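You operate a simulated robot arm through the tools that you are given. There is no shell and no other tool.

You are at the controls of a simulated two-armed robot. One attempt, no reset.

TASK
Open the left drawer of the packing table, take the felt block and leave it in the inside the left drawer of the packing table, then shut the drawer. Turn the winder one tension knob to 35 cN. Put the pink cloth from the top of the collector cabinet on the ledge of the winders. The order is free. Set down upright: felt block.

The check looks at the end state, three seconds after you hand in, the way a careful person would. Anything else that was tipped, shoved, dropped, spilled or broken makes it a failure. Flat cloth is picked up by pressing the open fingertips on it (5 to 10 N) and closing them slowly along it; thin cloth reads only 2 to 8 mm in the jaws.

THE ROBOT
Two 7-joint arms with fingered hands on one trunk, on a base that moves. Base frame: it is fixed to the floor where the robot stands at the start and does not move with it; the origin is under the middle of the robot, x ahead of it, y to its left, z up. Units: m, rad, N and s.
The left shoulder is at the start at [0.096, 0.125, 1.023], the right one opposite. With the tool pointing down near the work surface each hand reaches from about 0.48 to 0.84 m from the robot's upright axis, wherever it stands, measured 20 degrees to its own side. Places, roughly: cloth [-5, 3.25, 1]; felt block [-1.75, 5, 0.75]; inside the left drawer of the packing table [-3.2, 0.8, 0.7]; ledge of the winders (186x17 cm) [-3.64, 4.62, 0.4]; left drawer of the packing table [-3.2, 0.8, 0.7]; winder one tension knob [-4.1, 5.1, 0.8]. Payload 3.6 kg a hand.
Tool frame (each hand has its own): the origin (TCP) lies between the finger pads and is the grasp point; the fingertips stand 0.03 m ahead of it; z points along the fingers, y is the line along which they close. The gripper opens to 0.104 m; its body begins 0.035 m behind the TCP. The gripper is a hand of 4 fingers: y runs from the thumb to the fingers, the wrist lies at [-0.015, -0.104, -0.178] in the tool frame.
Orientation is that of the tool frame in the base frame, as [roll, pitch, yaw] about the fixed x, y, z axes, in that order (R = Rz(yaw) Ry(pitch) Rx(roll)). With the fingers straight down and the wrist toward the robot, the tool's x, y and z point along [0, 1, 0], [1, 0, 0] and [0, 0, -1] of the base frame.

THE INTERFACE
- The arms move only by the tool step_arm. It takes "left_targets", "right_targets" or both (then of equal length, played together; a hand with none holds still); each is a list of rows, each an object of numbers (a shift or turn left out is 0): "dx", "dy", "dz": the shift along the base's x, y, z in m; "ax", "ay", "az": the turn, a rotation vector about the base's x, y, z in rad. In form: [{"dx": .., "dy": .., "dz": .., "ax": .., "ay": .., "az": ..}, ...]. A call has 1 to 20 rows; each row is the pose to reach, as a shift and turn from the pose commanded when the call began. A row lasts 0.2 s, in which the tool goes at most 0.05 m and 0.15 rad; a call with a longer step from one row to the next is refused whole. Where a pose cannot be reached the arm comes as near as it can. A force on the tool above 40 N (or 10 N above the force at the start of the call, whichever is more), or a blocked arm, ends the call early, and 0.2 s more pass. In this call time passes only in rows, and 0.2 s behind the last. The reply holds the time, the measured pose of the TCP, the force on the tool along the base axes, the opening and the grip force, in the units named above and with some noise, with the torque about the TCP (base axes, N m) and any sound that the robot's microphone picked up, and new pictures: "show" is both (left out), scene, wrist or none (wrist: the cameras of the hands that moved).
- Cameras (640 x 400 px; columns grow to the right, rows downward): "scene" is now at [0.2114, 0.0104, 1.1461]; the picture's right is [0.05, -1.00, 0.00], its down [-0.59, -0.03, -0.81] and it looks along [0.81, 0.04, -0.59] (base axes); focal length 265 px, centre (320, 200). "left" rides on the left gripper at [-0.061, -0.092, -0.13] in its tool frame; the picture's right is [-0.81, -0.28, 0.52], its down [0.53, -0.71, 0.46] and it looks along [0.24, 0.64, 0.72] (tool axes); focal length 275 px, centre (320, 200). "right" rides on the right gripper at [0.061, -0.092, -0.13] in its tool frame; the picture's right is [-0.81, 0.28, -0.52], its down [-0.53, -0.71, 0.46] and it looks along [-0.24, 0.64, 0.72] (tool axes); focal length 275 px, centre (320, 200). There is no depth. A picture from a camera that has moved, and an enlarged one, comes with that camera's place and axes in the base frame and with its lens. The place of the scene camera against the robot may be out by one fixed shift of up to 0.012 m in any direction.
- raise_lower(by): moves the trunk up (or, below 0, down) by that many m; the arms and the scene camera ride with it, the base frame stays. It gives what a move gives, with no picture.
- drive_base(legs): drives the robot by 1 to 6 legs, each [ahead, left, turn to the left] in m, m and rad, along the robot's own axes; the way and the turn of a leg run together, so that a leg with both is an arc; at most 1.5 m and 3.142 rad a leg. The arms and the cameras ride along, it lands a little off, and it stops where it bumps. It gives what a move gives, and a new picture of the scene camera.
- curl_fingers(index, middle, ring, thumb_bend, thumb_turn, hand): sets how far each is bent, from 0 (flat) to 1 (curled in); at 0.3 the hand is open as for a grip, at 0.7 the pads meet at the TCP. One left out holds its place. A second passes; each finger stops where it meets its share of the squeeze, and holds until it gets a number again. It is the only way to open and close the hand. It gives what a move gives, with no picture; readings hold the bend of each and the force on the fingers (four entries, about 0 where the hand has none), thumb and palm. thumb_turn goes from beside the hand (0) to across from the fingers (1), as for a grip.
- aim_head(pan, tilt): turns the head with the scene camera to pan (to the left, within 1.396 rad either way) and tilt (down, from -0.506 to 1.204), counted from straight ahead of the robot (the tilt from the chest, where the trunk bows). It gives what a move gives, and a new picture of the scene camera.
- enlarge(camera, box): a new picture of the part [left, top, right, bottom] of that camera's present view, enlarged. The clock stands still meanwhile.
- job_done(): hands the job in; it is judged then, once.

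Nothing tells you exact positions but the pictures and the camera data. Unless the task says otherwise, let go and move clear before handing in.

The tools are called after "Emit:" as a command line: name --argument value ..., lists and objects as JSON in quotes. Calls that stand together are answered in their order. step_arm: Moves the arms, as the interface text tells. Its arguments: {"type":"object","properties":{"left_targets":{"type":"array"},"right_targets":{"type":"array"},"show":{"type":"string","enum":["both","scene","wrist","none"]}},"required":[]} The other tools are called the same way: raise_lower (by) moves the trunk up or down; curl_fingers (index, middle, ring, thumb_bend, thumb_turn, hand) moves the fingers one by one; drive_base (legs) drives the base; aim_head (pan, tilt) turns the head that bears the scene camera; enlarge (camera, box) takes an enlarged picture of a part of a camera's view; job_done () hands the job in.

At the start:

```text
time: 0.0
left_eef_pos: [0.5016, 0.2674, 0.9974]
left_tool_rot: [3.141, 0.001, 1.57]
left_ft_force: [-0.7, 0.1, 0.1]
left_moment: [-0.01, 0.0, -0.01]
left_opening: 0.1037
left_gripper_force: 0.1
left_shape: jaw
left_bend: [0.3, 0.3, 0.3, 0.3, 0.98]
left_finger forces: [0.0, 0.0, 0.1, 0.0, 0.1, 0.0]
right_eef_pos: [0.4771, -0.1778, 0.9424]
right_tool_rot: [3.141, 0.0, 1.572]
right_ft_force: [0.5, -1.3, 0.6]
right_moment: [0.0, -0.02, 0.0]
right_opening: 0.1036
right_gripper_force: 0.1
right_shape: jaw
right_bend: [0.3, 0.3, 0.3, 0.3, 0.98]
right_finger forces: [0.0, 0.1, 0.1, 0.0, 0.0, 0.0]
trunk travel left (down, up): [-0.25, 0.286]
robot x, y, heading: [-0.0005, -0.0023, 0.002]
head pan, tilt (commanded): [0.049, 0.63]
```

scene: 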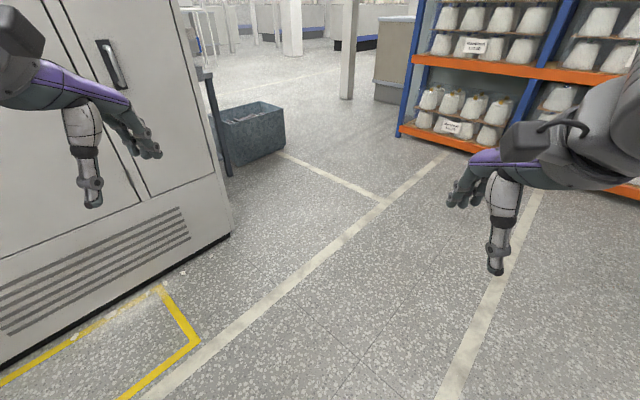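
right: 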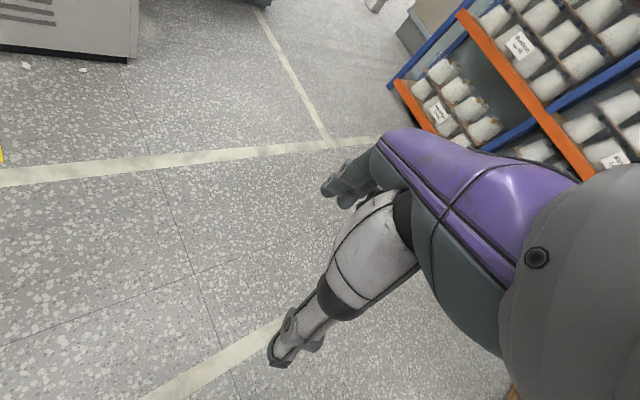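
left: 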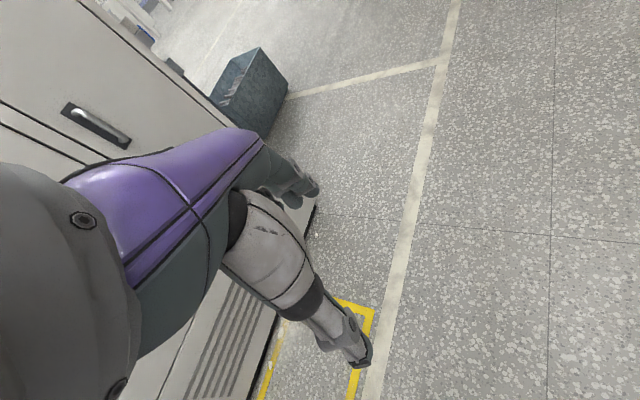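

I stand at the origin with a tall cabinet to my left and a yarn shelf ahead right; all the work places lie behind me to the left. I look around with the head first before driving.

Emit:
aim_head --pan 1.39 --tilt 0.3

Emit:
aim_head --pan -1.39 --tilt 0.3

```text
time: 1.5
left_eef_pos: [0.5032, 0.2681, 0.9982]
left_tool_rot: [3.14, 0.0, 1.572]
left_ft_force: [0.8, 0.0, 0.6]
left_moment: [0.02, 0.03, 0.01]
left_opening: 0.1037
left_gripper_force: 0.1
left_shape: jaw
left_bend: [0.3, 0.3, 0.3, 0.3, 0.98]
left_finger forces: [0.1, 0.0, 0.0, 0.1, 0.0, 0.1]
right_eef_pos: [0.4766, -0.1771, 0.9436]
right_tool_rot: [3.141, -0.001, 1.571]
right_ft_force: [0.0, 0.1, -0.6]
right_moment: [-0.02, -0.03, 0.0]
right_opening: 0.1039
right_gripper_force: 0.2
right_shape: jaw
right_bend: [0.3, 0.3, 0.3, 0.3, 0.98]
right_finger forces: [0.0, 0.1, 0.0, 0.0, 0.1, 0.0]
trunk travel left (down, up): [-0.25, 0.286]
robot x, y, heading: [0.0022, -0.0049, -0.001]
head pan, tilt (commanded): [1.389, 0.3]
camera scene: at [0.141, 0.098, 1.1762], right [0.98, -0.18, 0.0], down [-0.05, -0.29, -0.96], along [0.17, 0.94, -0.3], focal length 265 px, centre (320, 200)
```

scene: 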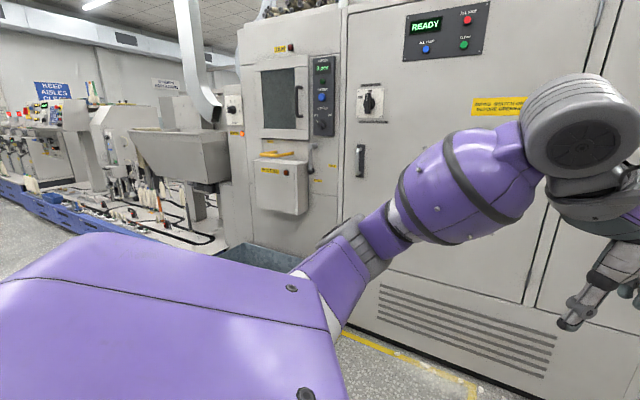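

```text
time: 3.9
left_eef_pos: [0.5025, 0.2683, 0.9976]
left_tool_rot: [-3.141, -0.001, 1.572]
left_ft_force: [0.5, 1.1, -0.2]
left_moment: [-0.02, -0.02, 0.02]
left_opening: 0.1037
left_gripper_force: 0.2
left_shape: jaw
left_bend: [0.3, 0.3, 0.3, 0.3, 0.98]
left_finger forces: [0.0, 0.0, 0.0, 0.0, 0.0, 0.0]
right_eef_pos: [0.4762, -0.1776, 0.9432]
right_tool_rot: [3.141, 0.001, 1.57]
right_ft_force: [-0.2, -0.5, 0.3]
right_moment: [-0.04, -0.02, 0.0]
right_opening: 0.1037
right_gripper_force: 0.2
right_shape: jaw
right_bend: [0.3, 0.3, 0.3, 0.3, 0.98]
right_finger forces: [0.0, 0.0, 0.0, 0.1, 0.1, 0.0]
trunk travel left (down, up): [-0.25, 0.286]
robot x, y, heading: [0.0048, -0.0035, -0.002]
head pan, tilt (commanded): [-1.389, 0.3]
camera scene: at [0.1409, -0.0856, 1.1762], right [-0.98, -0.18, 0.0], down [-0.05, 0.29, -0.96], along [0.17, -0.94, -0.3], focal length 265 px, centre (320, 200)
```

scene: 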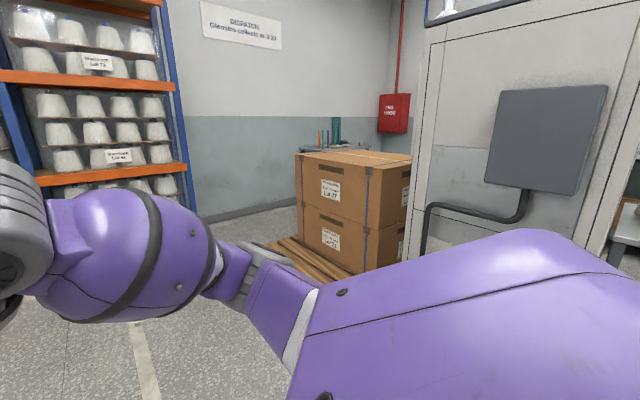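

To my left is a machine about 1.4 m away, skewed to my axes, so turning on the spot should be clear. I turn left to face the work area and look.

Emit:
drive_base --legs '[[0, 0, 2.4]]'

Emit:
aim_head --pan 0.0 --tilt 0.35

Emit:
aim_head --pan 0.9 --tilt 0.35

Emit:
aim_head --pan -0.9 --tilt 0.35

```text
time: 10.1
left_eef_pos: [-0.5515, 0.1338, 0.9975]
left_tool_rot: [-3.141, 0.0, -2.299]
left_ft_force: [-0.9, -0.5, -0.4]
left_moment: [0.0, 0.02, -0.03]
left_opening: 0.1037
left_gripper_force: 0.0
left_shape: jaw
left_bend: [0.3, 0.3, 0.3, 0.3, 0.98]
left_finger forces: [0.1, 0.0, 0.1, 0.0, 0.0, 0.1]
right_eef_pos: [-0.239, 0.4498, 0.9427]
right_tool_rot: [-3.141, 0.001, -2.297]
right_ft_force: [0.0, -0.2, -0.1]
right_moment: [-0.01, 0.01, 0.0]
right_opening: 0.1038
right_gripper_force: 0.1
right_shape: jaw
right_bend: [0.3, 0.3, 0.3, 0.3, 0.98]
right_finger forces: [0.1, 0.0, 0.0, 0.1, 0.0, 0.1]
trunk travel left (down, up): [-0.25, 0.286]
robot x, y, heading: [0.0026, 0.0011, 2.416]
head pan, tilt (commanded): [-1.389, 0.3]
camera scene: at [-0.0547, 0.1725, 1.1762], right [0.85, -0.52, 0.0], down [-0.15, -0.25, -0.96], along [0.5, 0.82, -0.3], focal length 265 px, centre (320, 200)
```

scene: 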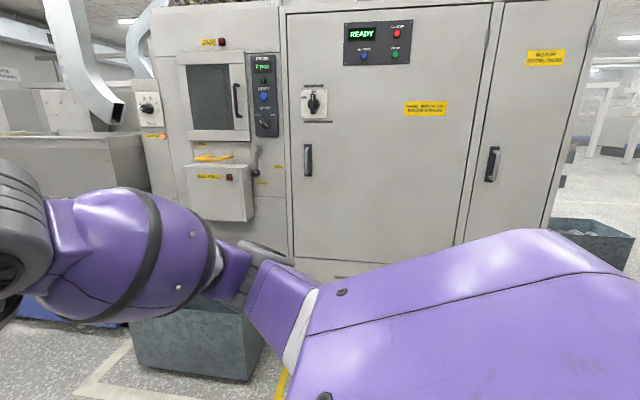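

```text
time: 11.6
left_eef_pos: [-0.5536, 0.1347, 0.9971]
left_tool_rot: [-3.141, 0.0, -2.298]
left_ft_force: [-0.1, 0.9, 0.9]
left_moment: [0.01, -0.02, -0.01]
left_opening: 0.1037
left_gripper_force: 0.0
left_shape: jaw
left_bend: [0.3, 0.3, 0.3, 0.3, 0.98]
left_finger forces: [0.1, 0.0, 0.0, 0.1, 0.1, 0.0]
right_eef_pos: [-0.2371, 0.4481, 0.9429]
right_tool_rot: [3.14, -0.001, -2.3]
right_ft_force: [0.0, -0.4, 0.7]
right_moment: [0.02, -0.02, 0.03]
right_opening: 0.1038
right_gripper_force: 0.1
right_shape: jaw
right_bend: [0.3, 0.3, 0.3, 0.3, 0.98]
right_finger forces: [0.1, 0.0, 0.0, 0.1, 0.1, 0.0]
trunk travel left (down, up): [-0.25, 0.286]
robot x, y, heading: [0.0026, -0.0004, 2.411]
head pan, tilt (commanded): [0.0, 0.351]
camera scene: at [-0.1727, 0.1548, 1.1715], right [0.67, 0.75, 0.0], down [0.26, -0.23, -0.94], along [-0.7, 0.63, -0.34], focal length 265 px, centre (320, 200)
```

scene: 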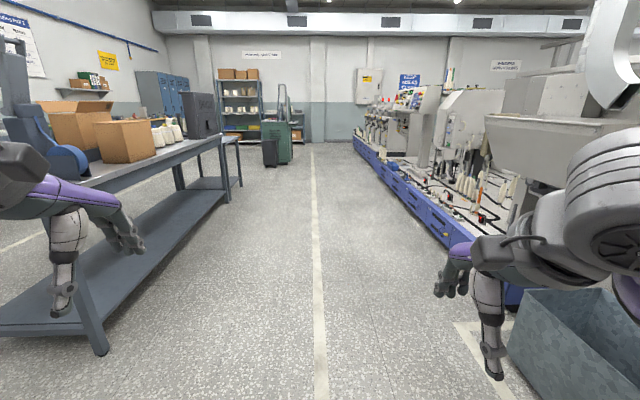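

```text
time: 12.8
left_eef_pos: [-0.5534, 0.1362, 0.997]
left_tool_rot: [3.141, -0.001, -2.3]
left_ft_force: [0.4, 0.0, 0.1]
left_moment: [0.01, 0.0, 0.01]
left_opening: 0.1036
left_gripper_force: 0.0
left_shape: jaw
left_bend: [0.3, 0.3, 0.3, 0.3, 0.98]
left_finger forces: [0.0, 0.0, 0.0, 0.0, 0.1, 0.1]
right_eef_pos: [-0.2378, 0.449, 0.944]
right_tool_rot: [3.141, -0.001, -2.299]
right_ft_force: [0.4, 0.0, 0.0]
right_moment: [0.0, 0.01, 0.0]
right_opening: 0.1036
right_gripper_force: 0.1
right_shape: jaw
right_bend: [0.3, 0.3, 0.3, 0.3, 0.98]
right_finger forces: [0.1, 0.0, 0.0, 0.0, 0.0, 0.0]
trunk travel left (down, up): [-0.25, 0.286]
robot x, y, heading: [-0.0009, 0.0003, 2.416]
head pan, tilt (commanded): [0.901, 0.351]
camera scene: at [-0.195, 0.0769, 1.1715], right [-0.17, 0.99, 0.0], down [0.34, 0.06, -0.94], along [-0.93, -0.16, -0.34], focal length 265 px, centre (320, 200)
```

scene: 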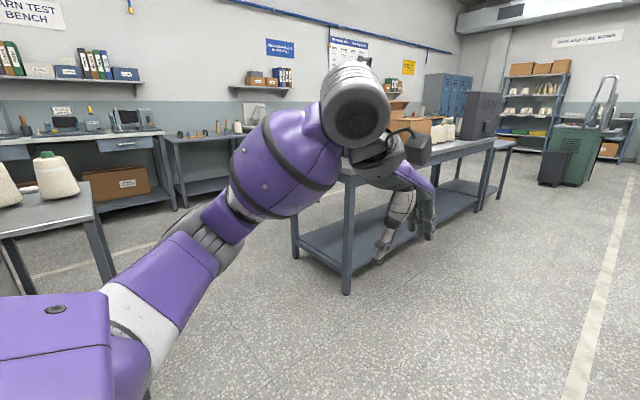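

```text
time: 14.6
left_eef_pos: [-0.5534, 0.1351, 0.9984]
left_tool_rot: [-3.141, 0.0, -2.299]
left_ft_force: [0.2, 1.2, 0.1]
left_moment: [0.0, -0.01, 0.0]
left_opening: 0.1034
left_gripper_force: 0.0
left_shape: jaw
left_bend: [0.3, 0.3, 0.3, 0.3, 0.98]
left_finger forces: [0.1, 0.0, 0.0, 0.1, 0.0, 0.0]
right_eef_pos: [-0.2367, 0.4493, 0.9441]
right_tool_rot: [3.141, -0.001, -2.297]
right_ft_force: [-0.4, 0.1, -0.9]
right_moment: [0.01, 0.02, 0.02]
right_opening: 0.1037
right_gripper_force: 0.1
right_shape: jaw
right_bend: [0.3, 0.3, 0.3, 0.3, 0.98]
right_finger forces: [0.0, 0.1, 0.1, 0.1, 0.1, 0.1]
trunk travel left (down, up): [-0.25, 0.286]
robot x, y, heading: [0.0017, -0.0011, 2.414]
head pan, tilt (commanded): [-0.901, 0.351]
camera scene: at [-0.0979, 0.1858, 1.1715], right [1.0, -0.06, 0.0], down [-0.02, -0.34, -0.94], along [0.05, 0.94, -0.34], focal length 265 px, centre (320, 200)
```

scene: 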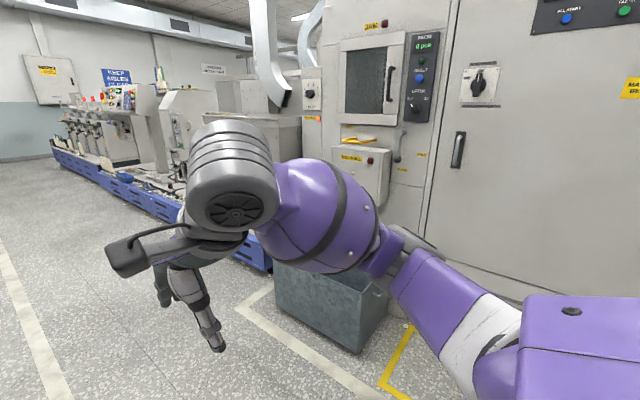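

The aisle runs straight ahead (heading about 2.41): a bench with boxes on the left, the winder row on the right, a green cabinet at the far end. I look closer before driving.

Emit:
aim_head --pan 0.45 --tilt 0.25

Emit:
enlarge --camera "scene" --box '[0, 60, 640, 300]'

Emit:
aim_head --pan 0.0 --tilt 0.2

Emit:
enlarge --camera "scene" --box '[200, 80, 520, 280]'

```text
time: 16.1
left_eef_pos: [-0.5526, 0.1349, 0.9978]
left_tool_rot: [-3.141, 0.0, -2.299]
left_ft_force: [0.0, -0.1, -0.6]
left_moment: [0.01, -0.01, 0.0]
left_opening: 0.1035
left_gripper_force: 0.0
left_shape: jaw
left_bend: [0.3, 0.3, 0.3, 0.3, 0.98]
left_finger forces: [0.0, 0.1, 0.0, 0.0, 0.1, 0.0]
right_eef_pos: [-0.2367, 0.4489, 0.9429]
right_tool_rot: [-3.141, 0.0, -2.299]
right_ft_force: [-0.8, 0.5, 0.8]
right_moment: [0.0, -0.01, 0.01]
right_opening: 0.1034
right_gripper_force: 0.0
right_shape: jaw
right_bend: [0.3, 0.3, 0.3, 0.3, 0.98]
right_finger forces: [0.0, 0.0, 0.0, 0.0, 0.0, 0.0]
trunk travel left (down, up): [-0.25, 0.286]
robot x, y, heading: [-0.0002, 0.0027, 2.41]
head pan, tilt (commanded): [0.45, 0.25]
camera scene: at [-0.193, 0.1185, 1.1809], right [0.27, 0.96, 0.0], down [0.24, -0.07, -0.97], along [-0.93, 0.27, -0.25], focal length 265 px, centre (320, 200)
```

scene: 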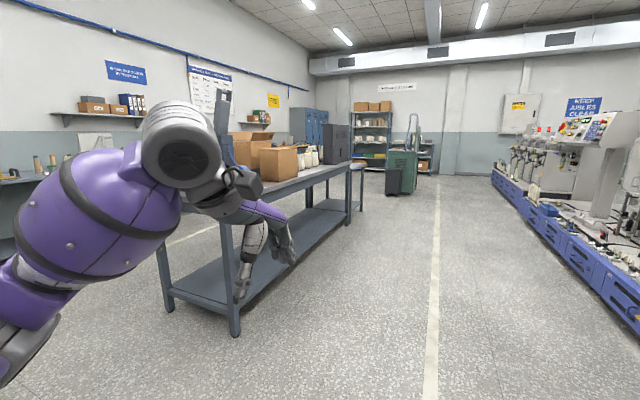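

```text
1.00 times, centred on (320, 180) of scene (not enlarged: the box is as wide or as high as the picture)
camera zoom: at [-0.193, 0.1185, 1.1809], right [0.27, 0.96, 0.0], down [0.24, -0.07, -0.97], along [-0.93, 0.27, -0.25], focal length 265 px, centre (320, 220)
```

zoom: 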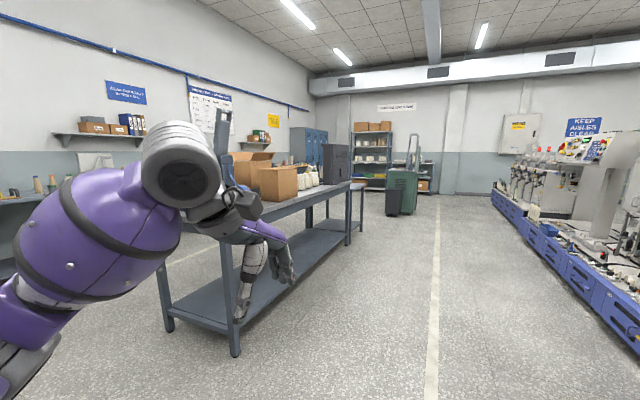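

```text
time: 17.0
left_eef_pos: [-0.553, 0.1351, 0.9968]
left_tool_rot: [-3.141, 0.001, -2.298]
left_ft_force: [0.2, 0.3, 0.1]
left_moment: [0.0, -0.01, -0.03]
left_opening: 0.1039
left_gripper_force: 0.0
left_shape: jaw
left_bend: [0.3, 0.3, 0.3, 0.3, 0.98]
left_finger forces: [0.0, 0.0, 0.0, 0.0, 0.0, 0.1]
right_eef_pos: [-0.2381, 0.4493, 0.943]
right_tool_rot: [-3.141, 0.0, -2.297]
right_ft_force: [-0.6, -0.2, 0.2]
right_moment: [0.02, 0.02, -0.01]
right_opening: 0.1035
right_gripper_force: 0.1
right_shape: jaw
right_bend: [0.3, 0.3, 0.3, 0.3, 0.98]
right_finger forces: [0.0, 0.0, 0.0, 0.0, 0.0, 0.0]
trunk travel left (down, up): [-0.25, 0.286]
robot x, y, heading: [0.0001, -0.0031, 2.412]
head pan, tilt (commanded): [0.0, 0.201]
camera scene: at [-0.1729, 0.1547, 1.1855], right [0.66, 0.75, 0.0], down [0.15, -0.13, -0.98], along [-0.73, 0.65, -0.2], focal length 265 px, centre (320, 200)
```

scene: 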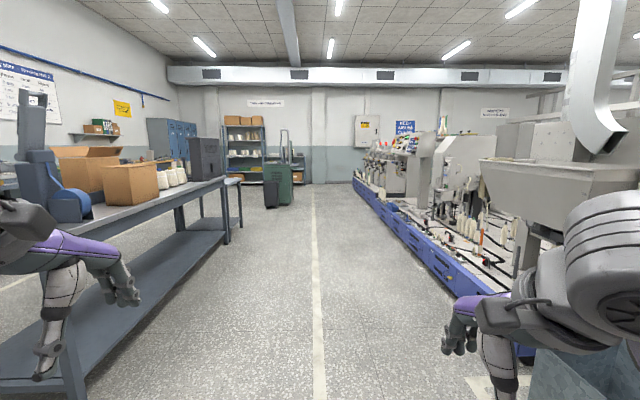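

```text
2.00 times, centred on (360, 180) of scene
camera zoom: at [-0.1729, 0.1547, 1.1855], right [0.66, 0.75, 0.0], down [0.15, -0.13, -0.98], along [-0.73, 0.65, -0.2], focal length 530 px, centre (240, 240)
```

zoom: 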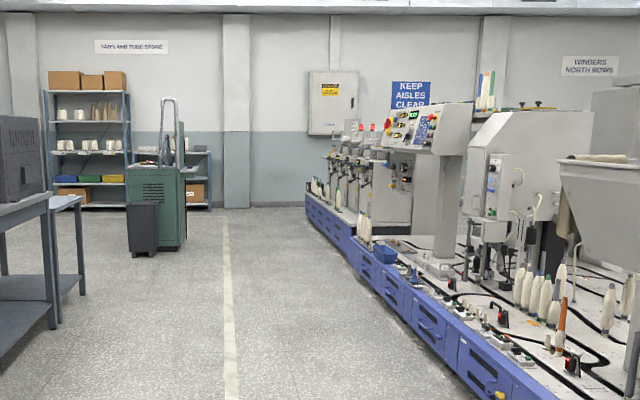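

The green unit at the far end is the collector cabinet, and the blue-based row on the right ends in the winders. I drive up the middle of the aisle to see the packing table's front.

Emit:
drive_base --legs '[[1.5, 0, 0], [1.2, 0, 0]]'

Emit:
aim_head --pan 1.3 --tilt 0.3

Emit:
aim_head --pan -0.9 --tilt 0.2

Emit:
aim_head --pan -1.39 --tilt 0.2

```text
time: 30.4
left_eef_pos: [-2.5892, 1.9972, 0.9978]
left_tool_rot: [3.14, 0.001, -2.308]
left_ft_force: [-0.3, -0.4, -0.6]
left_moment: [0.04, 0.01, -0.02]
left_opening: 0.1037
left_gripper_force: 0.0
left_shape: jaw
left_bend: [0.3, 0.3, 0.3, 0.3, 0.98]
left_finger forces: [0.0, 0.1, 0.1, 0.0, 0.1, 0.0]
right_eef_pos: [-2.2696, 2.3092, 0.9428]
right_tool_rot: [3.141, -0.002, -2.309]
right_ft_force: [0.7, 0.1, -0.5]
right_moment: [0.01, -0.02, 0.01]
right_opening: 0.1037
right_gripper_force: 0.0
right_shape: jaw
right_bend: [0.3, 0.3, 0.3, 0.3, 0.98]
right_finger forces: [0.0, 0.0, 0.0, 0.0, 0.1, 0.1]
trunk travel left (down, up): [-0.25, 0.286]
robot x, y, heading: [-2.0377, 1.8563, 2.404]
head pan, tilt (commanded): [0.0, 0.201]
camera scene: at [-2.2076, 2.0146, 1.1854], right [0.67, 0.74, 0.0], down [0.15, -0.13, -0.98], along [-0.73, 0.66, -0.2], focal length 265 px, centre (320, 200)
```

scene: 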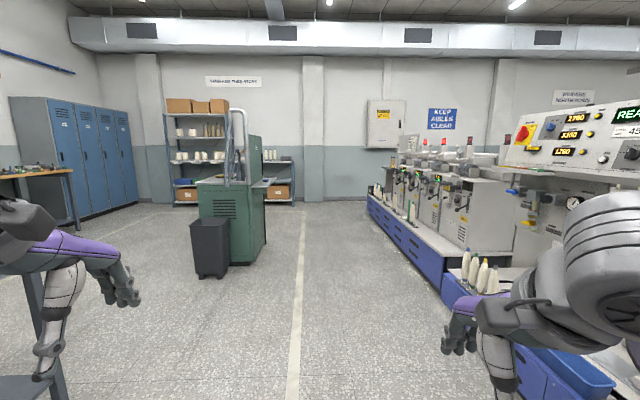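

```text
time: 31.8
left_eef_pos: [-2.5875, 1.9984, 0.9966]
left_tool_rot: [-3.14, 0.001, -2.307]
left_ft_force: [-0.5, -0.6, -0.1]
left_moment: [0.05, 0.01, 0.0]
left_opening: 0.1037
left_gripper_force: 0.0
left_shape: jaw
left_bend: [0.3, 0.3, 0.3, 0.3, 0.98]
left_finger forces: [0.0, 0.0, 0.0, 0.0, 0.0, 0.0]
right_eef_pos: [-2.2708, 2.3093, 0.9437]
right_tool_rot: [3.141, 0.001, -2.308]
right_ft_force: [-0.5, -0.1, 0.4]
right_moment: [0.01, 0.01, 0.02]
right_opening: 0.1037
right_gripper_force: 0.1
right_shape: jaw
right_bend: [0.3, 0.3, 0.3, 0.3, 0.98]
right_finger forces: [0.0, 0.1, 0.0, 0.0, 0.1, 0.0]
trunk travel left (down, up): [-0.25, 0.286]
robot x, y, heading: [-2.0359, 1.8579, 2.409]
head pan, tilt (commanded): [1.3, 0.3]
camera scene: at [-2.2174, 1.9021, 1.1762], right [-0.53, 0.85, 0.0], down [0.25, 0.16, -0.96], along [-0.81, -0.51, -0.3], focal length 265 px, centre (320, 200)
```

scene: 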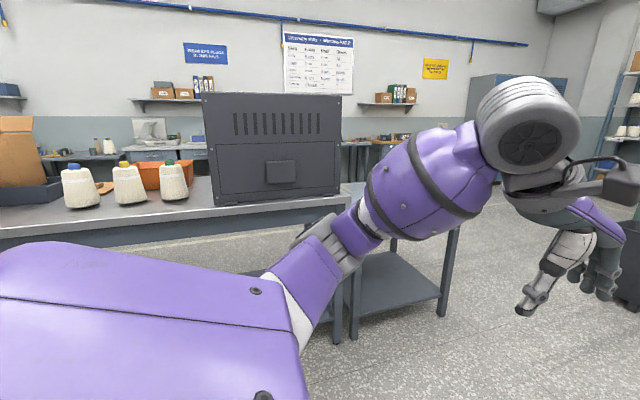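

```text
time: 33.9
left_eef_pos: [-2.5879, 1.9964, 0.9988]
left_tool_rot: [-3.141, 0.001, -2.306]
left_ft_force: [0.1, 0.4, 0.7]
left_moment: [0.02, -0.02, 0.04]
left_opening: 0.1037
left_gripper_force: 0.1
left_shape: jaw
left_bend: [0.3, 0.3, 0.3, 0.3, 0.98]
left_finger forces: [0.0, 0.0, 0.0, 0.0, 0.1, 0.0]
right_eef_pos: [-2.2703, 2.3096, 0.9436]
right_tool_rot: [-3.142, 0.001, -2.308]
right_ft_force: [-0.2, 0.2, -0.1]
right_moment: [0.0, -0.01, 0.01]
right_opening: 0.1036
right_gripper_force: 0.1
right_shape: jaw
right_bend: [0.3, 0.3, 0.3, 0.3, 0.98]
right_finger forces: [0.0, 0.1, 0.0, 0.1, 0.0, 0.0]
trunk travel left (down, up): [-0.25, 0.286]
robot x, y, heading: [-2.032, 1.8552, 2.407]
head pan, tilt (commanded): [-0.901, 0.201]
camera scene: at [-2.1324, 2.0449, 1.1855], right [1.0, -0.07, 0.0], down [-0.01, -0.2, -0.98], along [0.06, 0.98, -0.2], focal length 265 px, centre (320, 200)
```

scene: 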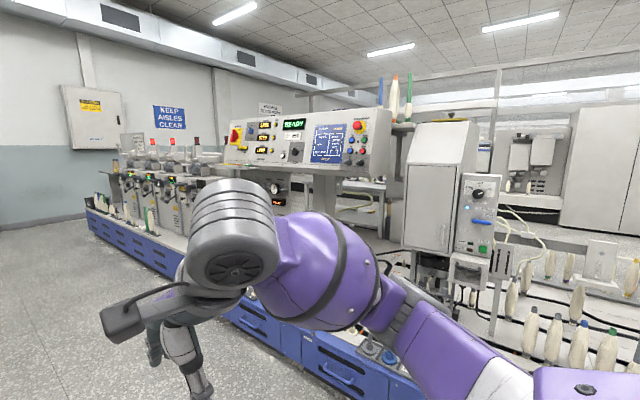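

```text
time: 34.8
left_eef_pos: [-2.5861, 1.9976, 0.9988]
left_tool_rot: [-3.142, -0.001, -2.309]
left_ft_force: [-0.6, -1.3, 0.1]
left_moment: [-0.02, 0.01, -0.01]
left_opening: 0.1038
left_gripper_force: 0.0
left_shape: jaw
left_bend: [0.3, 0.3, 0.3, 0.3, 0.98]
left_finger forces: [0.1, 0.0, 0.0, 0.0, 0.1, 0.0]
right_eef_pos: [-2.2706, 2.3091, 0.9423]
right_tool_rot: [3.141, 0.001, -2.309]
right_ft_force: [-0.4, -0.3, 0.0]
right_moment: [0.0, 0.01, 0.0]
right_opening: 0.1035
right_gripper_force: 0.1
right_shape: jaw
right_bend: [0.3, 0.3, 0.3, 0.3, 0.98]
right_finger forces: [0.0, 0.1, 0.1, 0.0, 0.1, 0.1]
trunk travel left (down, up): [-0.25, 0.286]
robot x, y, heading: [-2.0403, 1.8578, 2.403]
head pan, tilt (commanded): [-1.389, 0.201]
camera scene: at [-2.0895, 2.0312, 1.1855], right [0.85, -0.53, 0.0], down [-0.1, -0.17, -0.98], along [0.52, 0.83, -0.2], focal length 265 px, centre (320, 200)
```

scene: 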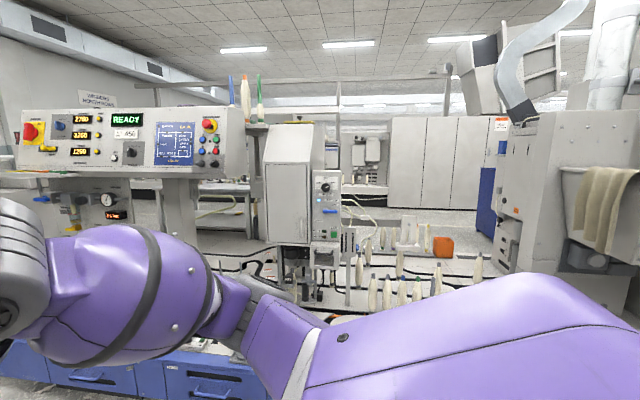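

The drawers of the packing table must face the wall side, and the felt block seems to lie on a table behind the winding row. I enlarge to see that table and how to get there.

Emit:
enlarge --camera "scene" --box '[170, 140, 330, 240]'

Emit:
enlarge --camera "scene" --box '[320, 140, 520, 265]'

Emit:
aim_head --pan -0.3 --tilt 0.15

Emit:
enlarge --camera "scene" --box '[180, 120, 420, 270]'

```text
4.00 times, centred on (250, 190) of scene
camera zoom: at [-2.0895, 2.0312, 1.1855], right [0.85, -0.53, 0.0], down [-0.1, -0.17, -0.98], along [0.52, 0.83, -0.2], focal length 1061 px, centre (600, 240)
```

zoom: 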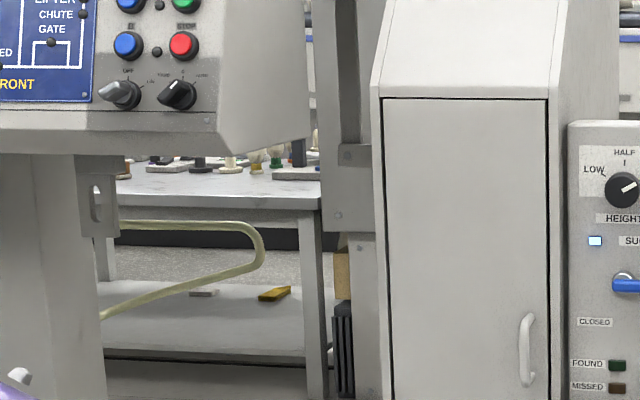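

```text
3.20 times, centred on (420, 202) of scene
camera zoom: at [-2.0895, 2.0312, 1.1855], right [0.85, -0.53, 0.0], down [-0.1, -0.17, -0.98], along [0.52, 0.83, -0.2], focal length 849 px, centre (0, 192)
```

zoom: 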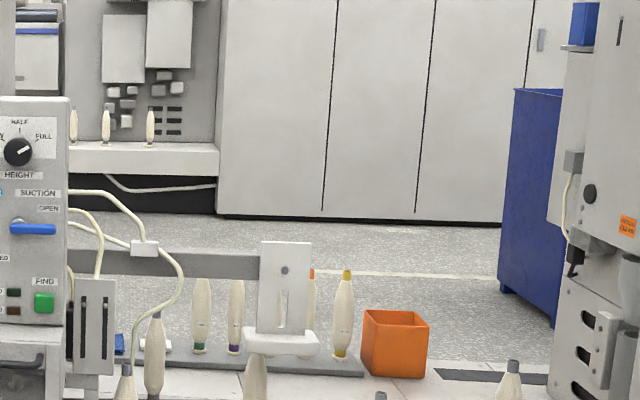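

```text
time: 36.1
left_eef_pos: [-2.5859, 1.9974, 0.9981]
left_tool_rot: [-3.141, 0.001, -2.308]
left_ft_force: [-0.4, 0.1, 0.7]
left_moment: [0.03, 0.06, -0.02]
left_opening: 0.1036
left_gripper_force: 0.1
left_shape: jaw
left_bend: [0.3, 0.3, 0.3, 0.3, 0.98]
left_finger forces: [0.0, 0.0, 0.0, 0.1, 0.1, 0.0]
right_eef_pos: [-2.2705, 2.3097, 0.9438]
right_tool_rot: [3.141, -0.001, -2.308]
right_ft_force: [0.0, 0.1, -0.9]
right_moment: [-0.04, 0.03, 0.01]
right_opening: 0.1039
right_gripper_force: 0.1
right_shape: jaw
right_bend: [0.3, 0.3, 0.3, 0.3, 0.98]
right_finger forces: [0.0, 0.1, 0.0, 0.1, 0.0, 0.1]
trunk travel left (down, up): [-0.25, 0.286]
robot x, y, heading: [-2.0382, 1.8576, 2.406]
head pan, tilt (commanded): [-0.3, 0.15]
camera scene: at [-2.1856, 2.0317, 1.1902], right [0.86, 0.51, 0.0], down [0.08, -0.13, -0.99], along [-0.5, 0.85, -0.15], focal length 265 px, centre (320, 200)
```

scene: 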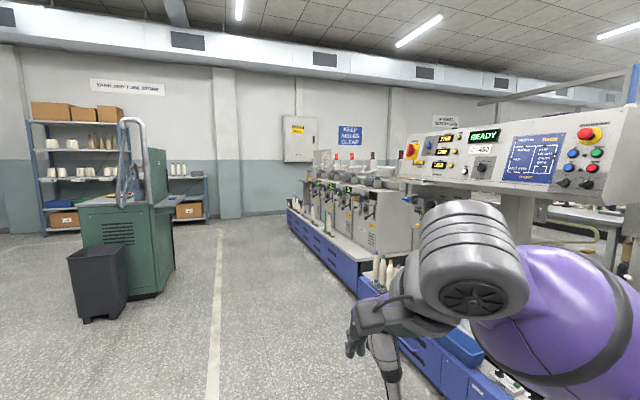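

```text
2.67 times, centred on (300, 195) of scene
camera zoom: at [-2.1856, 2.0317, 1.1902], right [0.86, 0.51, 0.0], down [0.08, -0.13, -0.99], along [-0.5, 0.85, -0.15], focal length 707 px, centre (373, 213)
```

zoom: 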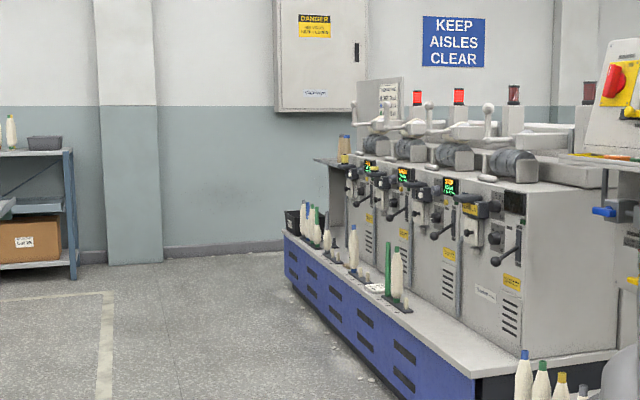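

The winders stand at the far right with a passage of about 1.2 m to the far wall; the green collector cabinet is at the left. I drive closer to the collector to look at its top for the pink cloth.

Emit:
drive_base --legs '[[1.2, 0, 0], [0.7, 0, 0]]'

Emit:
aim_head --pan 0.6 --tilt 0.3

Emit:
aim_head --pan -0.5 --tilt 0.3

```text
time: 45.7
left_eef_pos: [-4.0061, 3.2825, 0.9992]
left_tool_rot: [3.141, 0.0, -2.307]
left_ft_force: [-0.3, 0.0, 0.3]
left_moment: [-0.03, 0.01, -0.03]
left_opening: 0.1036
left_gripper_force: 0.1
left_shape: jaw
left_bend: [0.3, 0.3, 0.3, 0.3, 0.98]
left_finger forces: [0.1, 0.0, 0.0, 0.0, 0.0, 0.0]
right_eef_pos: [-3.6883, 3.5947, 0.9424]
right_tool_rot: [3.141, 0.0, -2.305]
right_ft_force: [-0.4, -1.2, 0.3]
right_moment: [0.03, 0.01, 0.01]
right_opening: 0.1034
right_gripper_force: 0.1
right_shape: jaw
right_bend: [0.3, 0.3, 0.3, 0.3, 0.98]
right_finger forces: [0.0, 0.0, 0.0, 0.1, 0.0, 0.0]
trunk travel left (down, up): [-0.25, 0.286]
robot x, y, heading: [-3.4551, 3.142, 2.404]
head pan, tilt (commanded): [-0.3, 0.15]
camera scene: at [-3.6039, 3.3165, 1.1901], right [0.86, 0.51, 0.0], down [0.08, -0.13, -0.99], along [-0.5, 0.85, -0.15], focal length 265 px, centre (320, 200)
```

scene: 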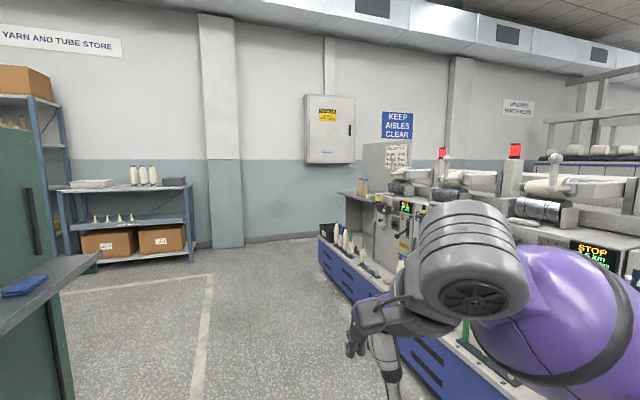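

```text
time: 46.9
left_eef_pos: [-4.0062, 3.2809, 0.9975]
left_tool_rot: [-3.141, 0.002, -2.307]
left_ft_force: [1.2, 1.4, 0.5]
left_moment: [-0.03, 0.0, 0.0]
left_opening: 0.1035
left_gripper_force: 0.1
left_shape: jaw
left_bend: [0.3, 0.3, 0.3, 0.3, 0.98]
left_finger forces: [0.0, 0.0, 0.1, 0.1, 0.0, 0.0]
right_eef_pos: [-3.6877, 3.5934, 0.9437]
right_tool_rot: [-3.141, -0.002, -2.307]
right_ft_force: [-1.2, 0.5, 0.1]
right_moment: [0.06, 0.05, -0.02]
right_opening: 0.1038
right_gripper_force: 0.1
right_shape: jaw
right_bend: [0.3, 0.3, 0.3, 0.3, 0.98]
right_finger forces: [0.0, 0.0, 0.1, 0.0, 0.1, 0.1]
trunk travel left (down, up): [-0.25, 0.286]
robot x, y, heading: [-3.4515, 3.1499, 2.399]
head pan, tilt (commanded): [0.6, 0.3]
camera scene: at [-3.6489, 3.2492, 1.1762], right [0.14, 0.99, 0.0], down [0.29, -0.04, -0.96], along [-0.95, 0.13, -0.3], focal length 265 px, centre (320, 200)
```

scene: 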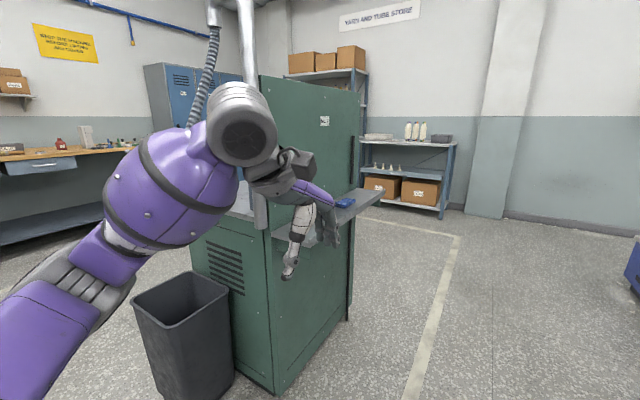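

```text
time: 48.3
left_eef_pos: [-4.0063, 3.2829, 0.9966]
left_tool_rot: [-3.141, 0.0, -2.307]
left_ft_force: [-0.3, -0.4, 0.5]
left_moment: [0.01, -0.02, -0.01]
left_opening: 0.1038
left_gripper_force: 0.1
left_shape: jaw
left_bend: [0.3, 0.3, 0.3, 0.3, 0.98]
left_finger forces: [0.0, 0.0, 0.0, 0.0, 0.0, 0.1]
right_eef_pos: [-3.6878, 3.5933, 0.9437]
right_tool_rot: [3.141, 0.0, -2.305]
right_ft_force: [-0.1, 0.5, 0.4]
right_moment: [-0.02, -0.02, 0.01]
right_opening: 0.1038
right_gripper_force: 0.0
right_shape: jaw
right_bend: [0.3, 0.3, 0.3, 0.3, 0.98]
right_finger forces: [0.1, 0.1, 0.0, 0.0, 0.1, 0.1]
trunk travel left (down, up): [-0.25, 0.286]
robot x, y, heading: [-3.4505, 3.142, 2.408]
head pan, tilt (commanded): [-0.499, 0.3]
camera scene: at [-3.5873, 3.3247, 1.1762], right [0.94, 0.33, 0.0], down [0.1, -0.28, -0.96], along [-0.32, 0.9, -0.3], focal length 265 px, centre (320, 200)
```

scene: 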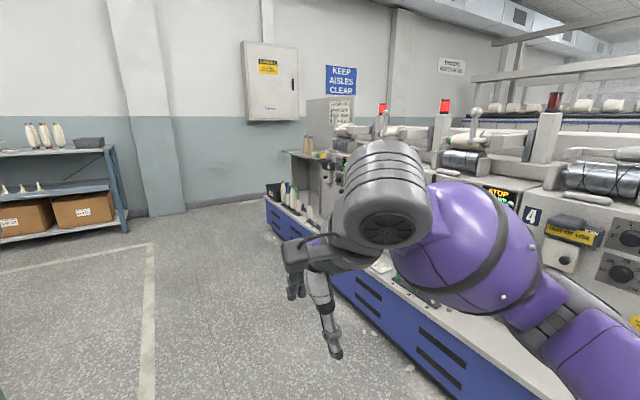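

The green cabinet stands at about u 5.5–6.1 m up the aisle on the left, but my left arm hides its top. I raise the trunk and turn the body toward it for a clear look.

Emit:
raise_lower --by 0.25

Emit:
drive_base --legs '[[0, 0, 0.7]]'

Emit:
aim_head --pan 0.0 --tilt 0.45

```text
time: 50.8
left_eef_pos: [-4.0053, 3.2815, 1.2471]
left_tool_rot: [-3.139, 0.001, -2.307]
left_ft_force: [0.3, -0.8, -0.3]
left_moment: [-0.03, 0.02, -0.02]
left_opening: 0.1038
left_gripper_force: 0.0
left_shape: jaw
left_bend: [0.3, 0.3, 0.3, 0.3, 0.98]
left_finger forces: [0.1, 0.0, 0.0, 0.0, 0.0, 0.1]
right_eef_pos: [-3.6893, 3.5941, 1.1921]
right_tool_rot: [-3.141, 0.001, -2.305]
right_ft_force: [0.3, -0.6, 1.1]
right_moment: [-0.01, 0.02, 0.03]
right_opening: 0.1037
right_gripper_force: 0.1
right_shape: jaw
right_bend: [0.3, 0.3, 0.3, 0.3, 0.98]
right_finger forces: [0.0, 0.0, 0.0, 0.0, 0.1, 0.0]
trunk travel left (down, up): [-0.5, 0.036]
robot x, y, heading: [-3.4569, 3.1447, 2.405]
head pan, tilt (commanded): [-0.499, 0.3]
```

```text
time: 53.1
left_eef_pos: [-3.965, 2.8932, 1.2482]
left_tool_rot: [-3.141, 0.0, -1.604]
left_ft_force: [-0.2, -0.1, -0.4]
left_moment: [-0.01, 0.04, -0.01]
left_opening: 0.1036
left_gripper_force: 0.0
left_shape: jaw
left_bend: [0.3, 0.3, 0.3, 0.3, 0.98]
left_finger forces: [0.1, 0.0, 0.0, 0.0, 0.0, 0.0]
right_eef_pos: [-3.9232, 3.3358, 1.1918]
right_tool_rot: [-3.141, 0.002, -1.606]
right_ft_force: [0.4, -0.3, 1.4]
right_moment: [-0.01, -0.01, 0.02]
right_opening: 0.1037
right_gripper_force: 0.0
right_shape: jaw
right_bend: [0.3, 0.3, 0.3, 0.3, 0.98]
right_finger forces: [0.0, 0.0, 0.1, 0.0, 0.0, 0.0]
trunk travel left (down, up): [-0.5, 0.036]
robot x, y, heading: [-3.4534, 3.1448, 3.104]
head pan, tilt (commanded): [-0.499, 0.3]
camera scene: at [-3.5817, 3.1982, 1.4393], right [0.51, 0.86, 0.0], down [0.25, -0.15, -0.96], along [-0.82, 0.49, -0.3], focal length 265 px, centre (320, 200)
```

scene: 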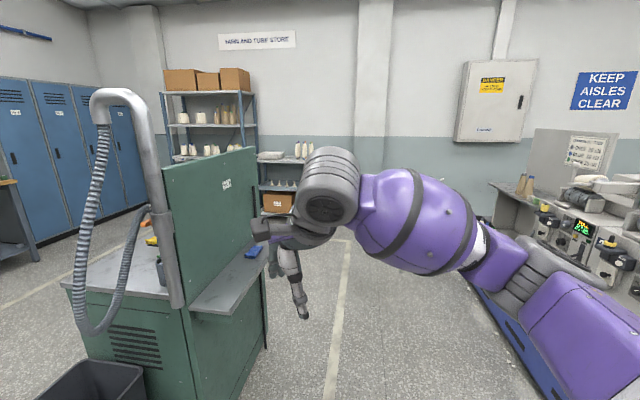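

```text
time: 54.0
left_eef_pos: [-3.9651, 2.8932, 1.2477]
left_tool_rot: [3.141, 0.0, -1.605]
left_ft_force: [-0.2, 0.4, -0.9]
left_moment: [0.0, -0.02, -0.01]
left_opening: 0.1038
left_gripper_force: 0.1
left_shape: jaw
left_bend: [0.3, 0.3, 0.3, 0.3, 0.98]
left_finger forces: [0.1, 0.1, 0.1, 0.1, 0.0, 0.0]
right_eef_pos: [-3.9238, 3.3368, 1.1931]
right_tool_rot: [3.142, 0.0, -1.605]
right_ft_force: [-0.5, 0.3, -0.8]
right_moment: [0.0, -0.02, -0.02]
right_opening: 0.1035
right_gripper_force: 0.1
right_shape: jaw
right_bend: [0.3, 0.3, 0.3, 0.3, 0.98]
right_finger forces: [0.0, 0.0, 0.1, 0.1, 0.1, 0.0]
trunk travel left (down, up): [-0.5, 0.036]
robot x, y, heading: [-3.4545, 3.1447, 3.109]
head pan, tilt (commanded): [0.0, 0.45]
camera scene: at [-3.5931, 3.154, 1.4254], right [0.04, 1.0, 0.0], down [0.43, -0.02, -0.9], along [-0.9, 0.03, -0.43], focal length 265 px, centre (320, 200)
```

scene: 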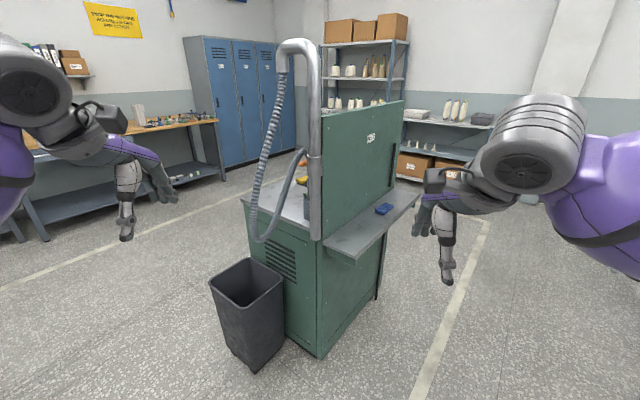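

The cloth must be on the cabinet's top behind the green board, on the wall side. There is a gap of about 1 m between the small table's end and the black bin; I turn to face it and check.

Emit:
drive_base --legs '[[0, 0, 0.87]]'

Emit:
aim_head --pan 0.0 --tilt 0.7

```text
time: 56.7
left_eef_pos: [-3.5869, 2.5886, 1.2476]
left_tool_rot: [3.141, 0.0, -0.724]
left_ft_force: [-0.3, 0.2, 0.3]
left_moment: [0.01, 0.01, 0.03]
left_opening: 0.1035
left_gripper_force: 0.1
left_shape: jaw
left_bend: [0.3, 0.3, 0.3, 0.3, 0.98]
left_finger forces: [0.0, 0.1, 0.1, 0.1, 0.0, 0.0]
right_eef_pos: [-3.9018, 2.904, 1.194]
right_tool_rot: [-3.141, -0.002, -0.725]
right_ft_force: [0.2, -0.3, -0.5]
right_moment: [-0.03, 0.02, -0.02]
right_opening: 0.1039
right_gripper_force: 0.0
right_shape: jaw
right_bend: [0.3, 0.3, 0.3, 0.3, 0.98]
right_finger forces: [0.0, 0.0, 0.0, 0.0, 0.0, 0.0]
trunk travel left (down, up): [-0.5, 0.036]
robot x, y, heading: [-3.4495, 3.1448, -2.295]
head pan, tilt (commanded): [0.0, 0.45]
camera scene: at [-3.5482, 3.0494, 1.4254], right [-0.75, 0.66, 0.0], down [0.29, 0.33, -0.9], along [-0.6, -0.67, -0.44], focal length 265 px, centre (320, 200)
```

scene: 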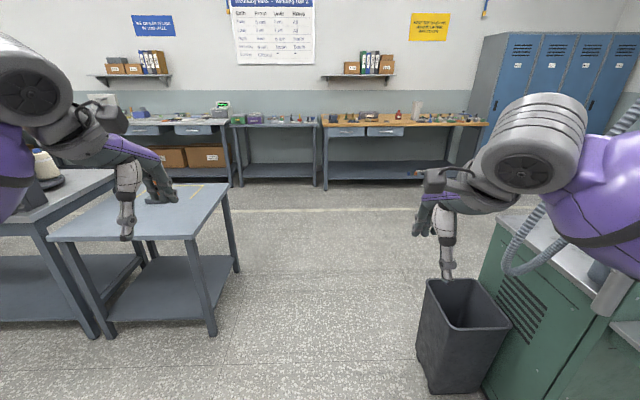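

```text
time: 57.5
left_eef_pos: [-3.586, 2.5897, 1.247]
left_tool_rot: [3.142, -0.001, -0.725]
left_ft_force: [0.5, -0.1, -0.3]
left_moment: [0.01, 0.04, 0.01]
left_opening: 0.1033
left_gripper_force: 0.0
left_shape: jaw
left_bend: [0.3, 0.3, 0.3, 0.3, 0.98]
left_finger forces: [0.0, 0.0, 0.0, 0.0, 0.0, 0.0]
right_eef_pos: [-3.9021, 2.9025, 1.1932]
right_tool_rot: [3.141, 0.0, -0.722]
right_ft_force: [-0.2, 0.3, -0.3]
right_moment: [0.02, 0.0, 0.01]
right_opening: 0.1036
right_gripper_force: 0.0
right_shape: jaw
right_bend: [0.3, 0.3, 0.3, 0.3, 0.98]
right_finger forces: [0.0, 0.1, 0.1, 0.0, 0.1, 0.1]
trunk travel left (down, up): [-0.5, 0.036]
robot x, y, heading: [-3.4524, 3.1437, -2.295]
head pan, tilt (commanded): [0.0, 0.7]
camera scene: at [-3.5436, 3.0547, 1.4033], right [-0.75, 0.66, 0.0], down [0.43, 0.48, -0.77], along [-0.51, -0.57, -0.64], focal length 265 px, centre (320, 200)
```

scene: 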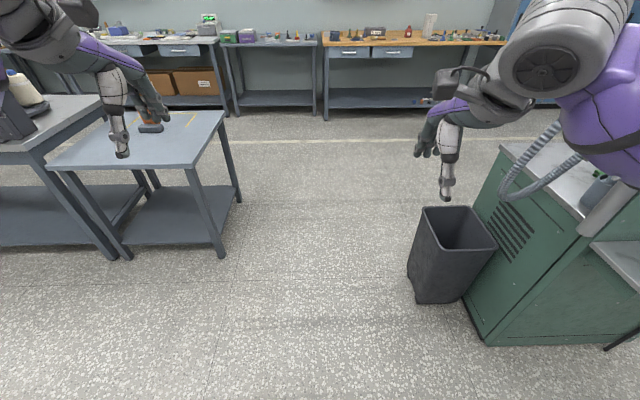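

The gap ahead is about 1.17 m wide and centred on me. I drive straight through to the wall-side aisle and then turn toward the cabinet.

Emit:
drive_base --legs '[[1.5, 0.02, 0], [0.6, 0, 0]]'

Emit:
aim_head --pan -1.0 --tilt 0.45

Emit:
aim_head --pan 1.0 --tilt 0.45

```text
refused: leg 1 is longer than a leg can be; nothing moved
```

```text
time: 58.8
left_eef_pos: [-3.586, 2.5895, 1.2474]
left_tool_rot: [3.142, 0.001, -0.724]
left_ft_force: [0.0, 0.7, -0.2]
left_moment: [0.01, 0.01, -0.02]
left_opening: 0.1037
left_gripper_force: 0.0
left_shape: jaw
left_bend: [0.3, 0.3, 0.3, 0.3, 0.98]
left_finger forces: [0.1, 0.0, 0.0, 0.0, 0.0, 0.1]
right_eef_pos: [-3.901, 2.9031, 1.1938]
right_tool_rot: [-3.14, 0.0, -0.724]
right_ft_force: [-0.2, 0.3, -0.1]
right_moment: [-0.03, 0.01, -0.01]
right_opening: 0.1037
right_gripper_force: 0.1
right_shape: jaw
right_bend: [0.3, 0.3, 0.3, 0.3, 0.98]
right_finger forces: [0.0, 0.0, 0.0, 0.1, 0.0, 0.0]
trunk travel left (down, up): [-0.5, 0.036]
robot x, y, heading: [-3.451, 3.1444, -2.293]
head pan, tilt (commanded): [-1.0, 0.45]
camera scene: at [-3.5782, 3.1322, 1.4254], right [0.15, 0.99, 0.0], down [0.43, -0.07, -0.9], along [-0.89, 0.14, -0.44], focal length 265 px, centre (320, 200)
```

scene: 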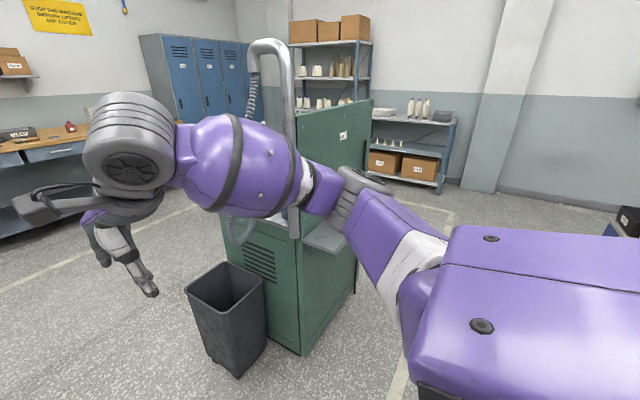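

```text
time: 60.7
left_eef_pos: [-3.587, 2.5899, 1.2464]
left_tool_rot: [-3.141, -0.002, -0.724]
left_ft_force: [0.7, 0.7, 0.6]
left_moment: [-0.03, -0.01, 0.01]
left_opening: 0.1035
left_gripper_force: 0.0
left_shape: jaw
left_bend: [0.3, 0.3, 0.3, 0.3, 0.98]
left_finger forces: [0.0, 0.1, 0.1, 0.1, 0.0, 0.0]
right_eef_pos: [-3.9023, 2.9029, 1.1927]
right_tool_rot: [-3.141, -0.002, -0.725]
right_ft_force: [-0.7, -0.7, -0.3]
right_moment: [-0.01, 0.03, 0.0]
right_opening: 0.1037
right_gripper_force: 0.1
right_shape: jaw
right_bend: [0.3, 0.3, 0.3, 0.3, 0.98]
right_finger forces: [0.1, 0.0, 0.1, 0.1, 0.0, 0.0]
trunk travel left (down, up): [-0.5, 0.036]
robot x, y, heading: [-3.4553, 3.1435, -2.296]
head pan, tilt (commanded): [1.0, 0.45]
camera scene: at [-3.4624, 3.0298, 1.4254], right [-0.96, -0.27, 0.0], down [-0.12, 0.42, -0.9], along [0.24, -0.87, -0.44], focal length 265 px, centre (320, 200)
```

scene: 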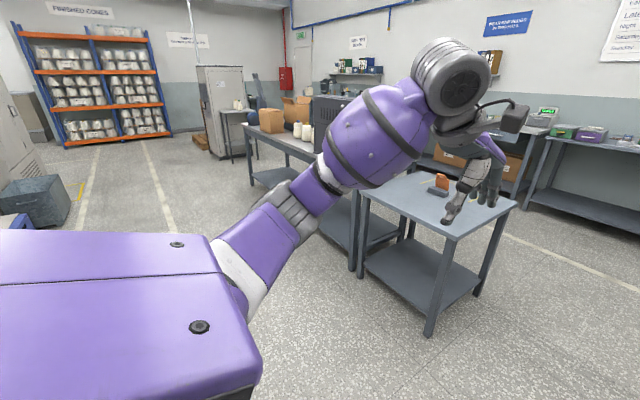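

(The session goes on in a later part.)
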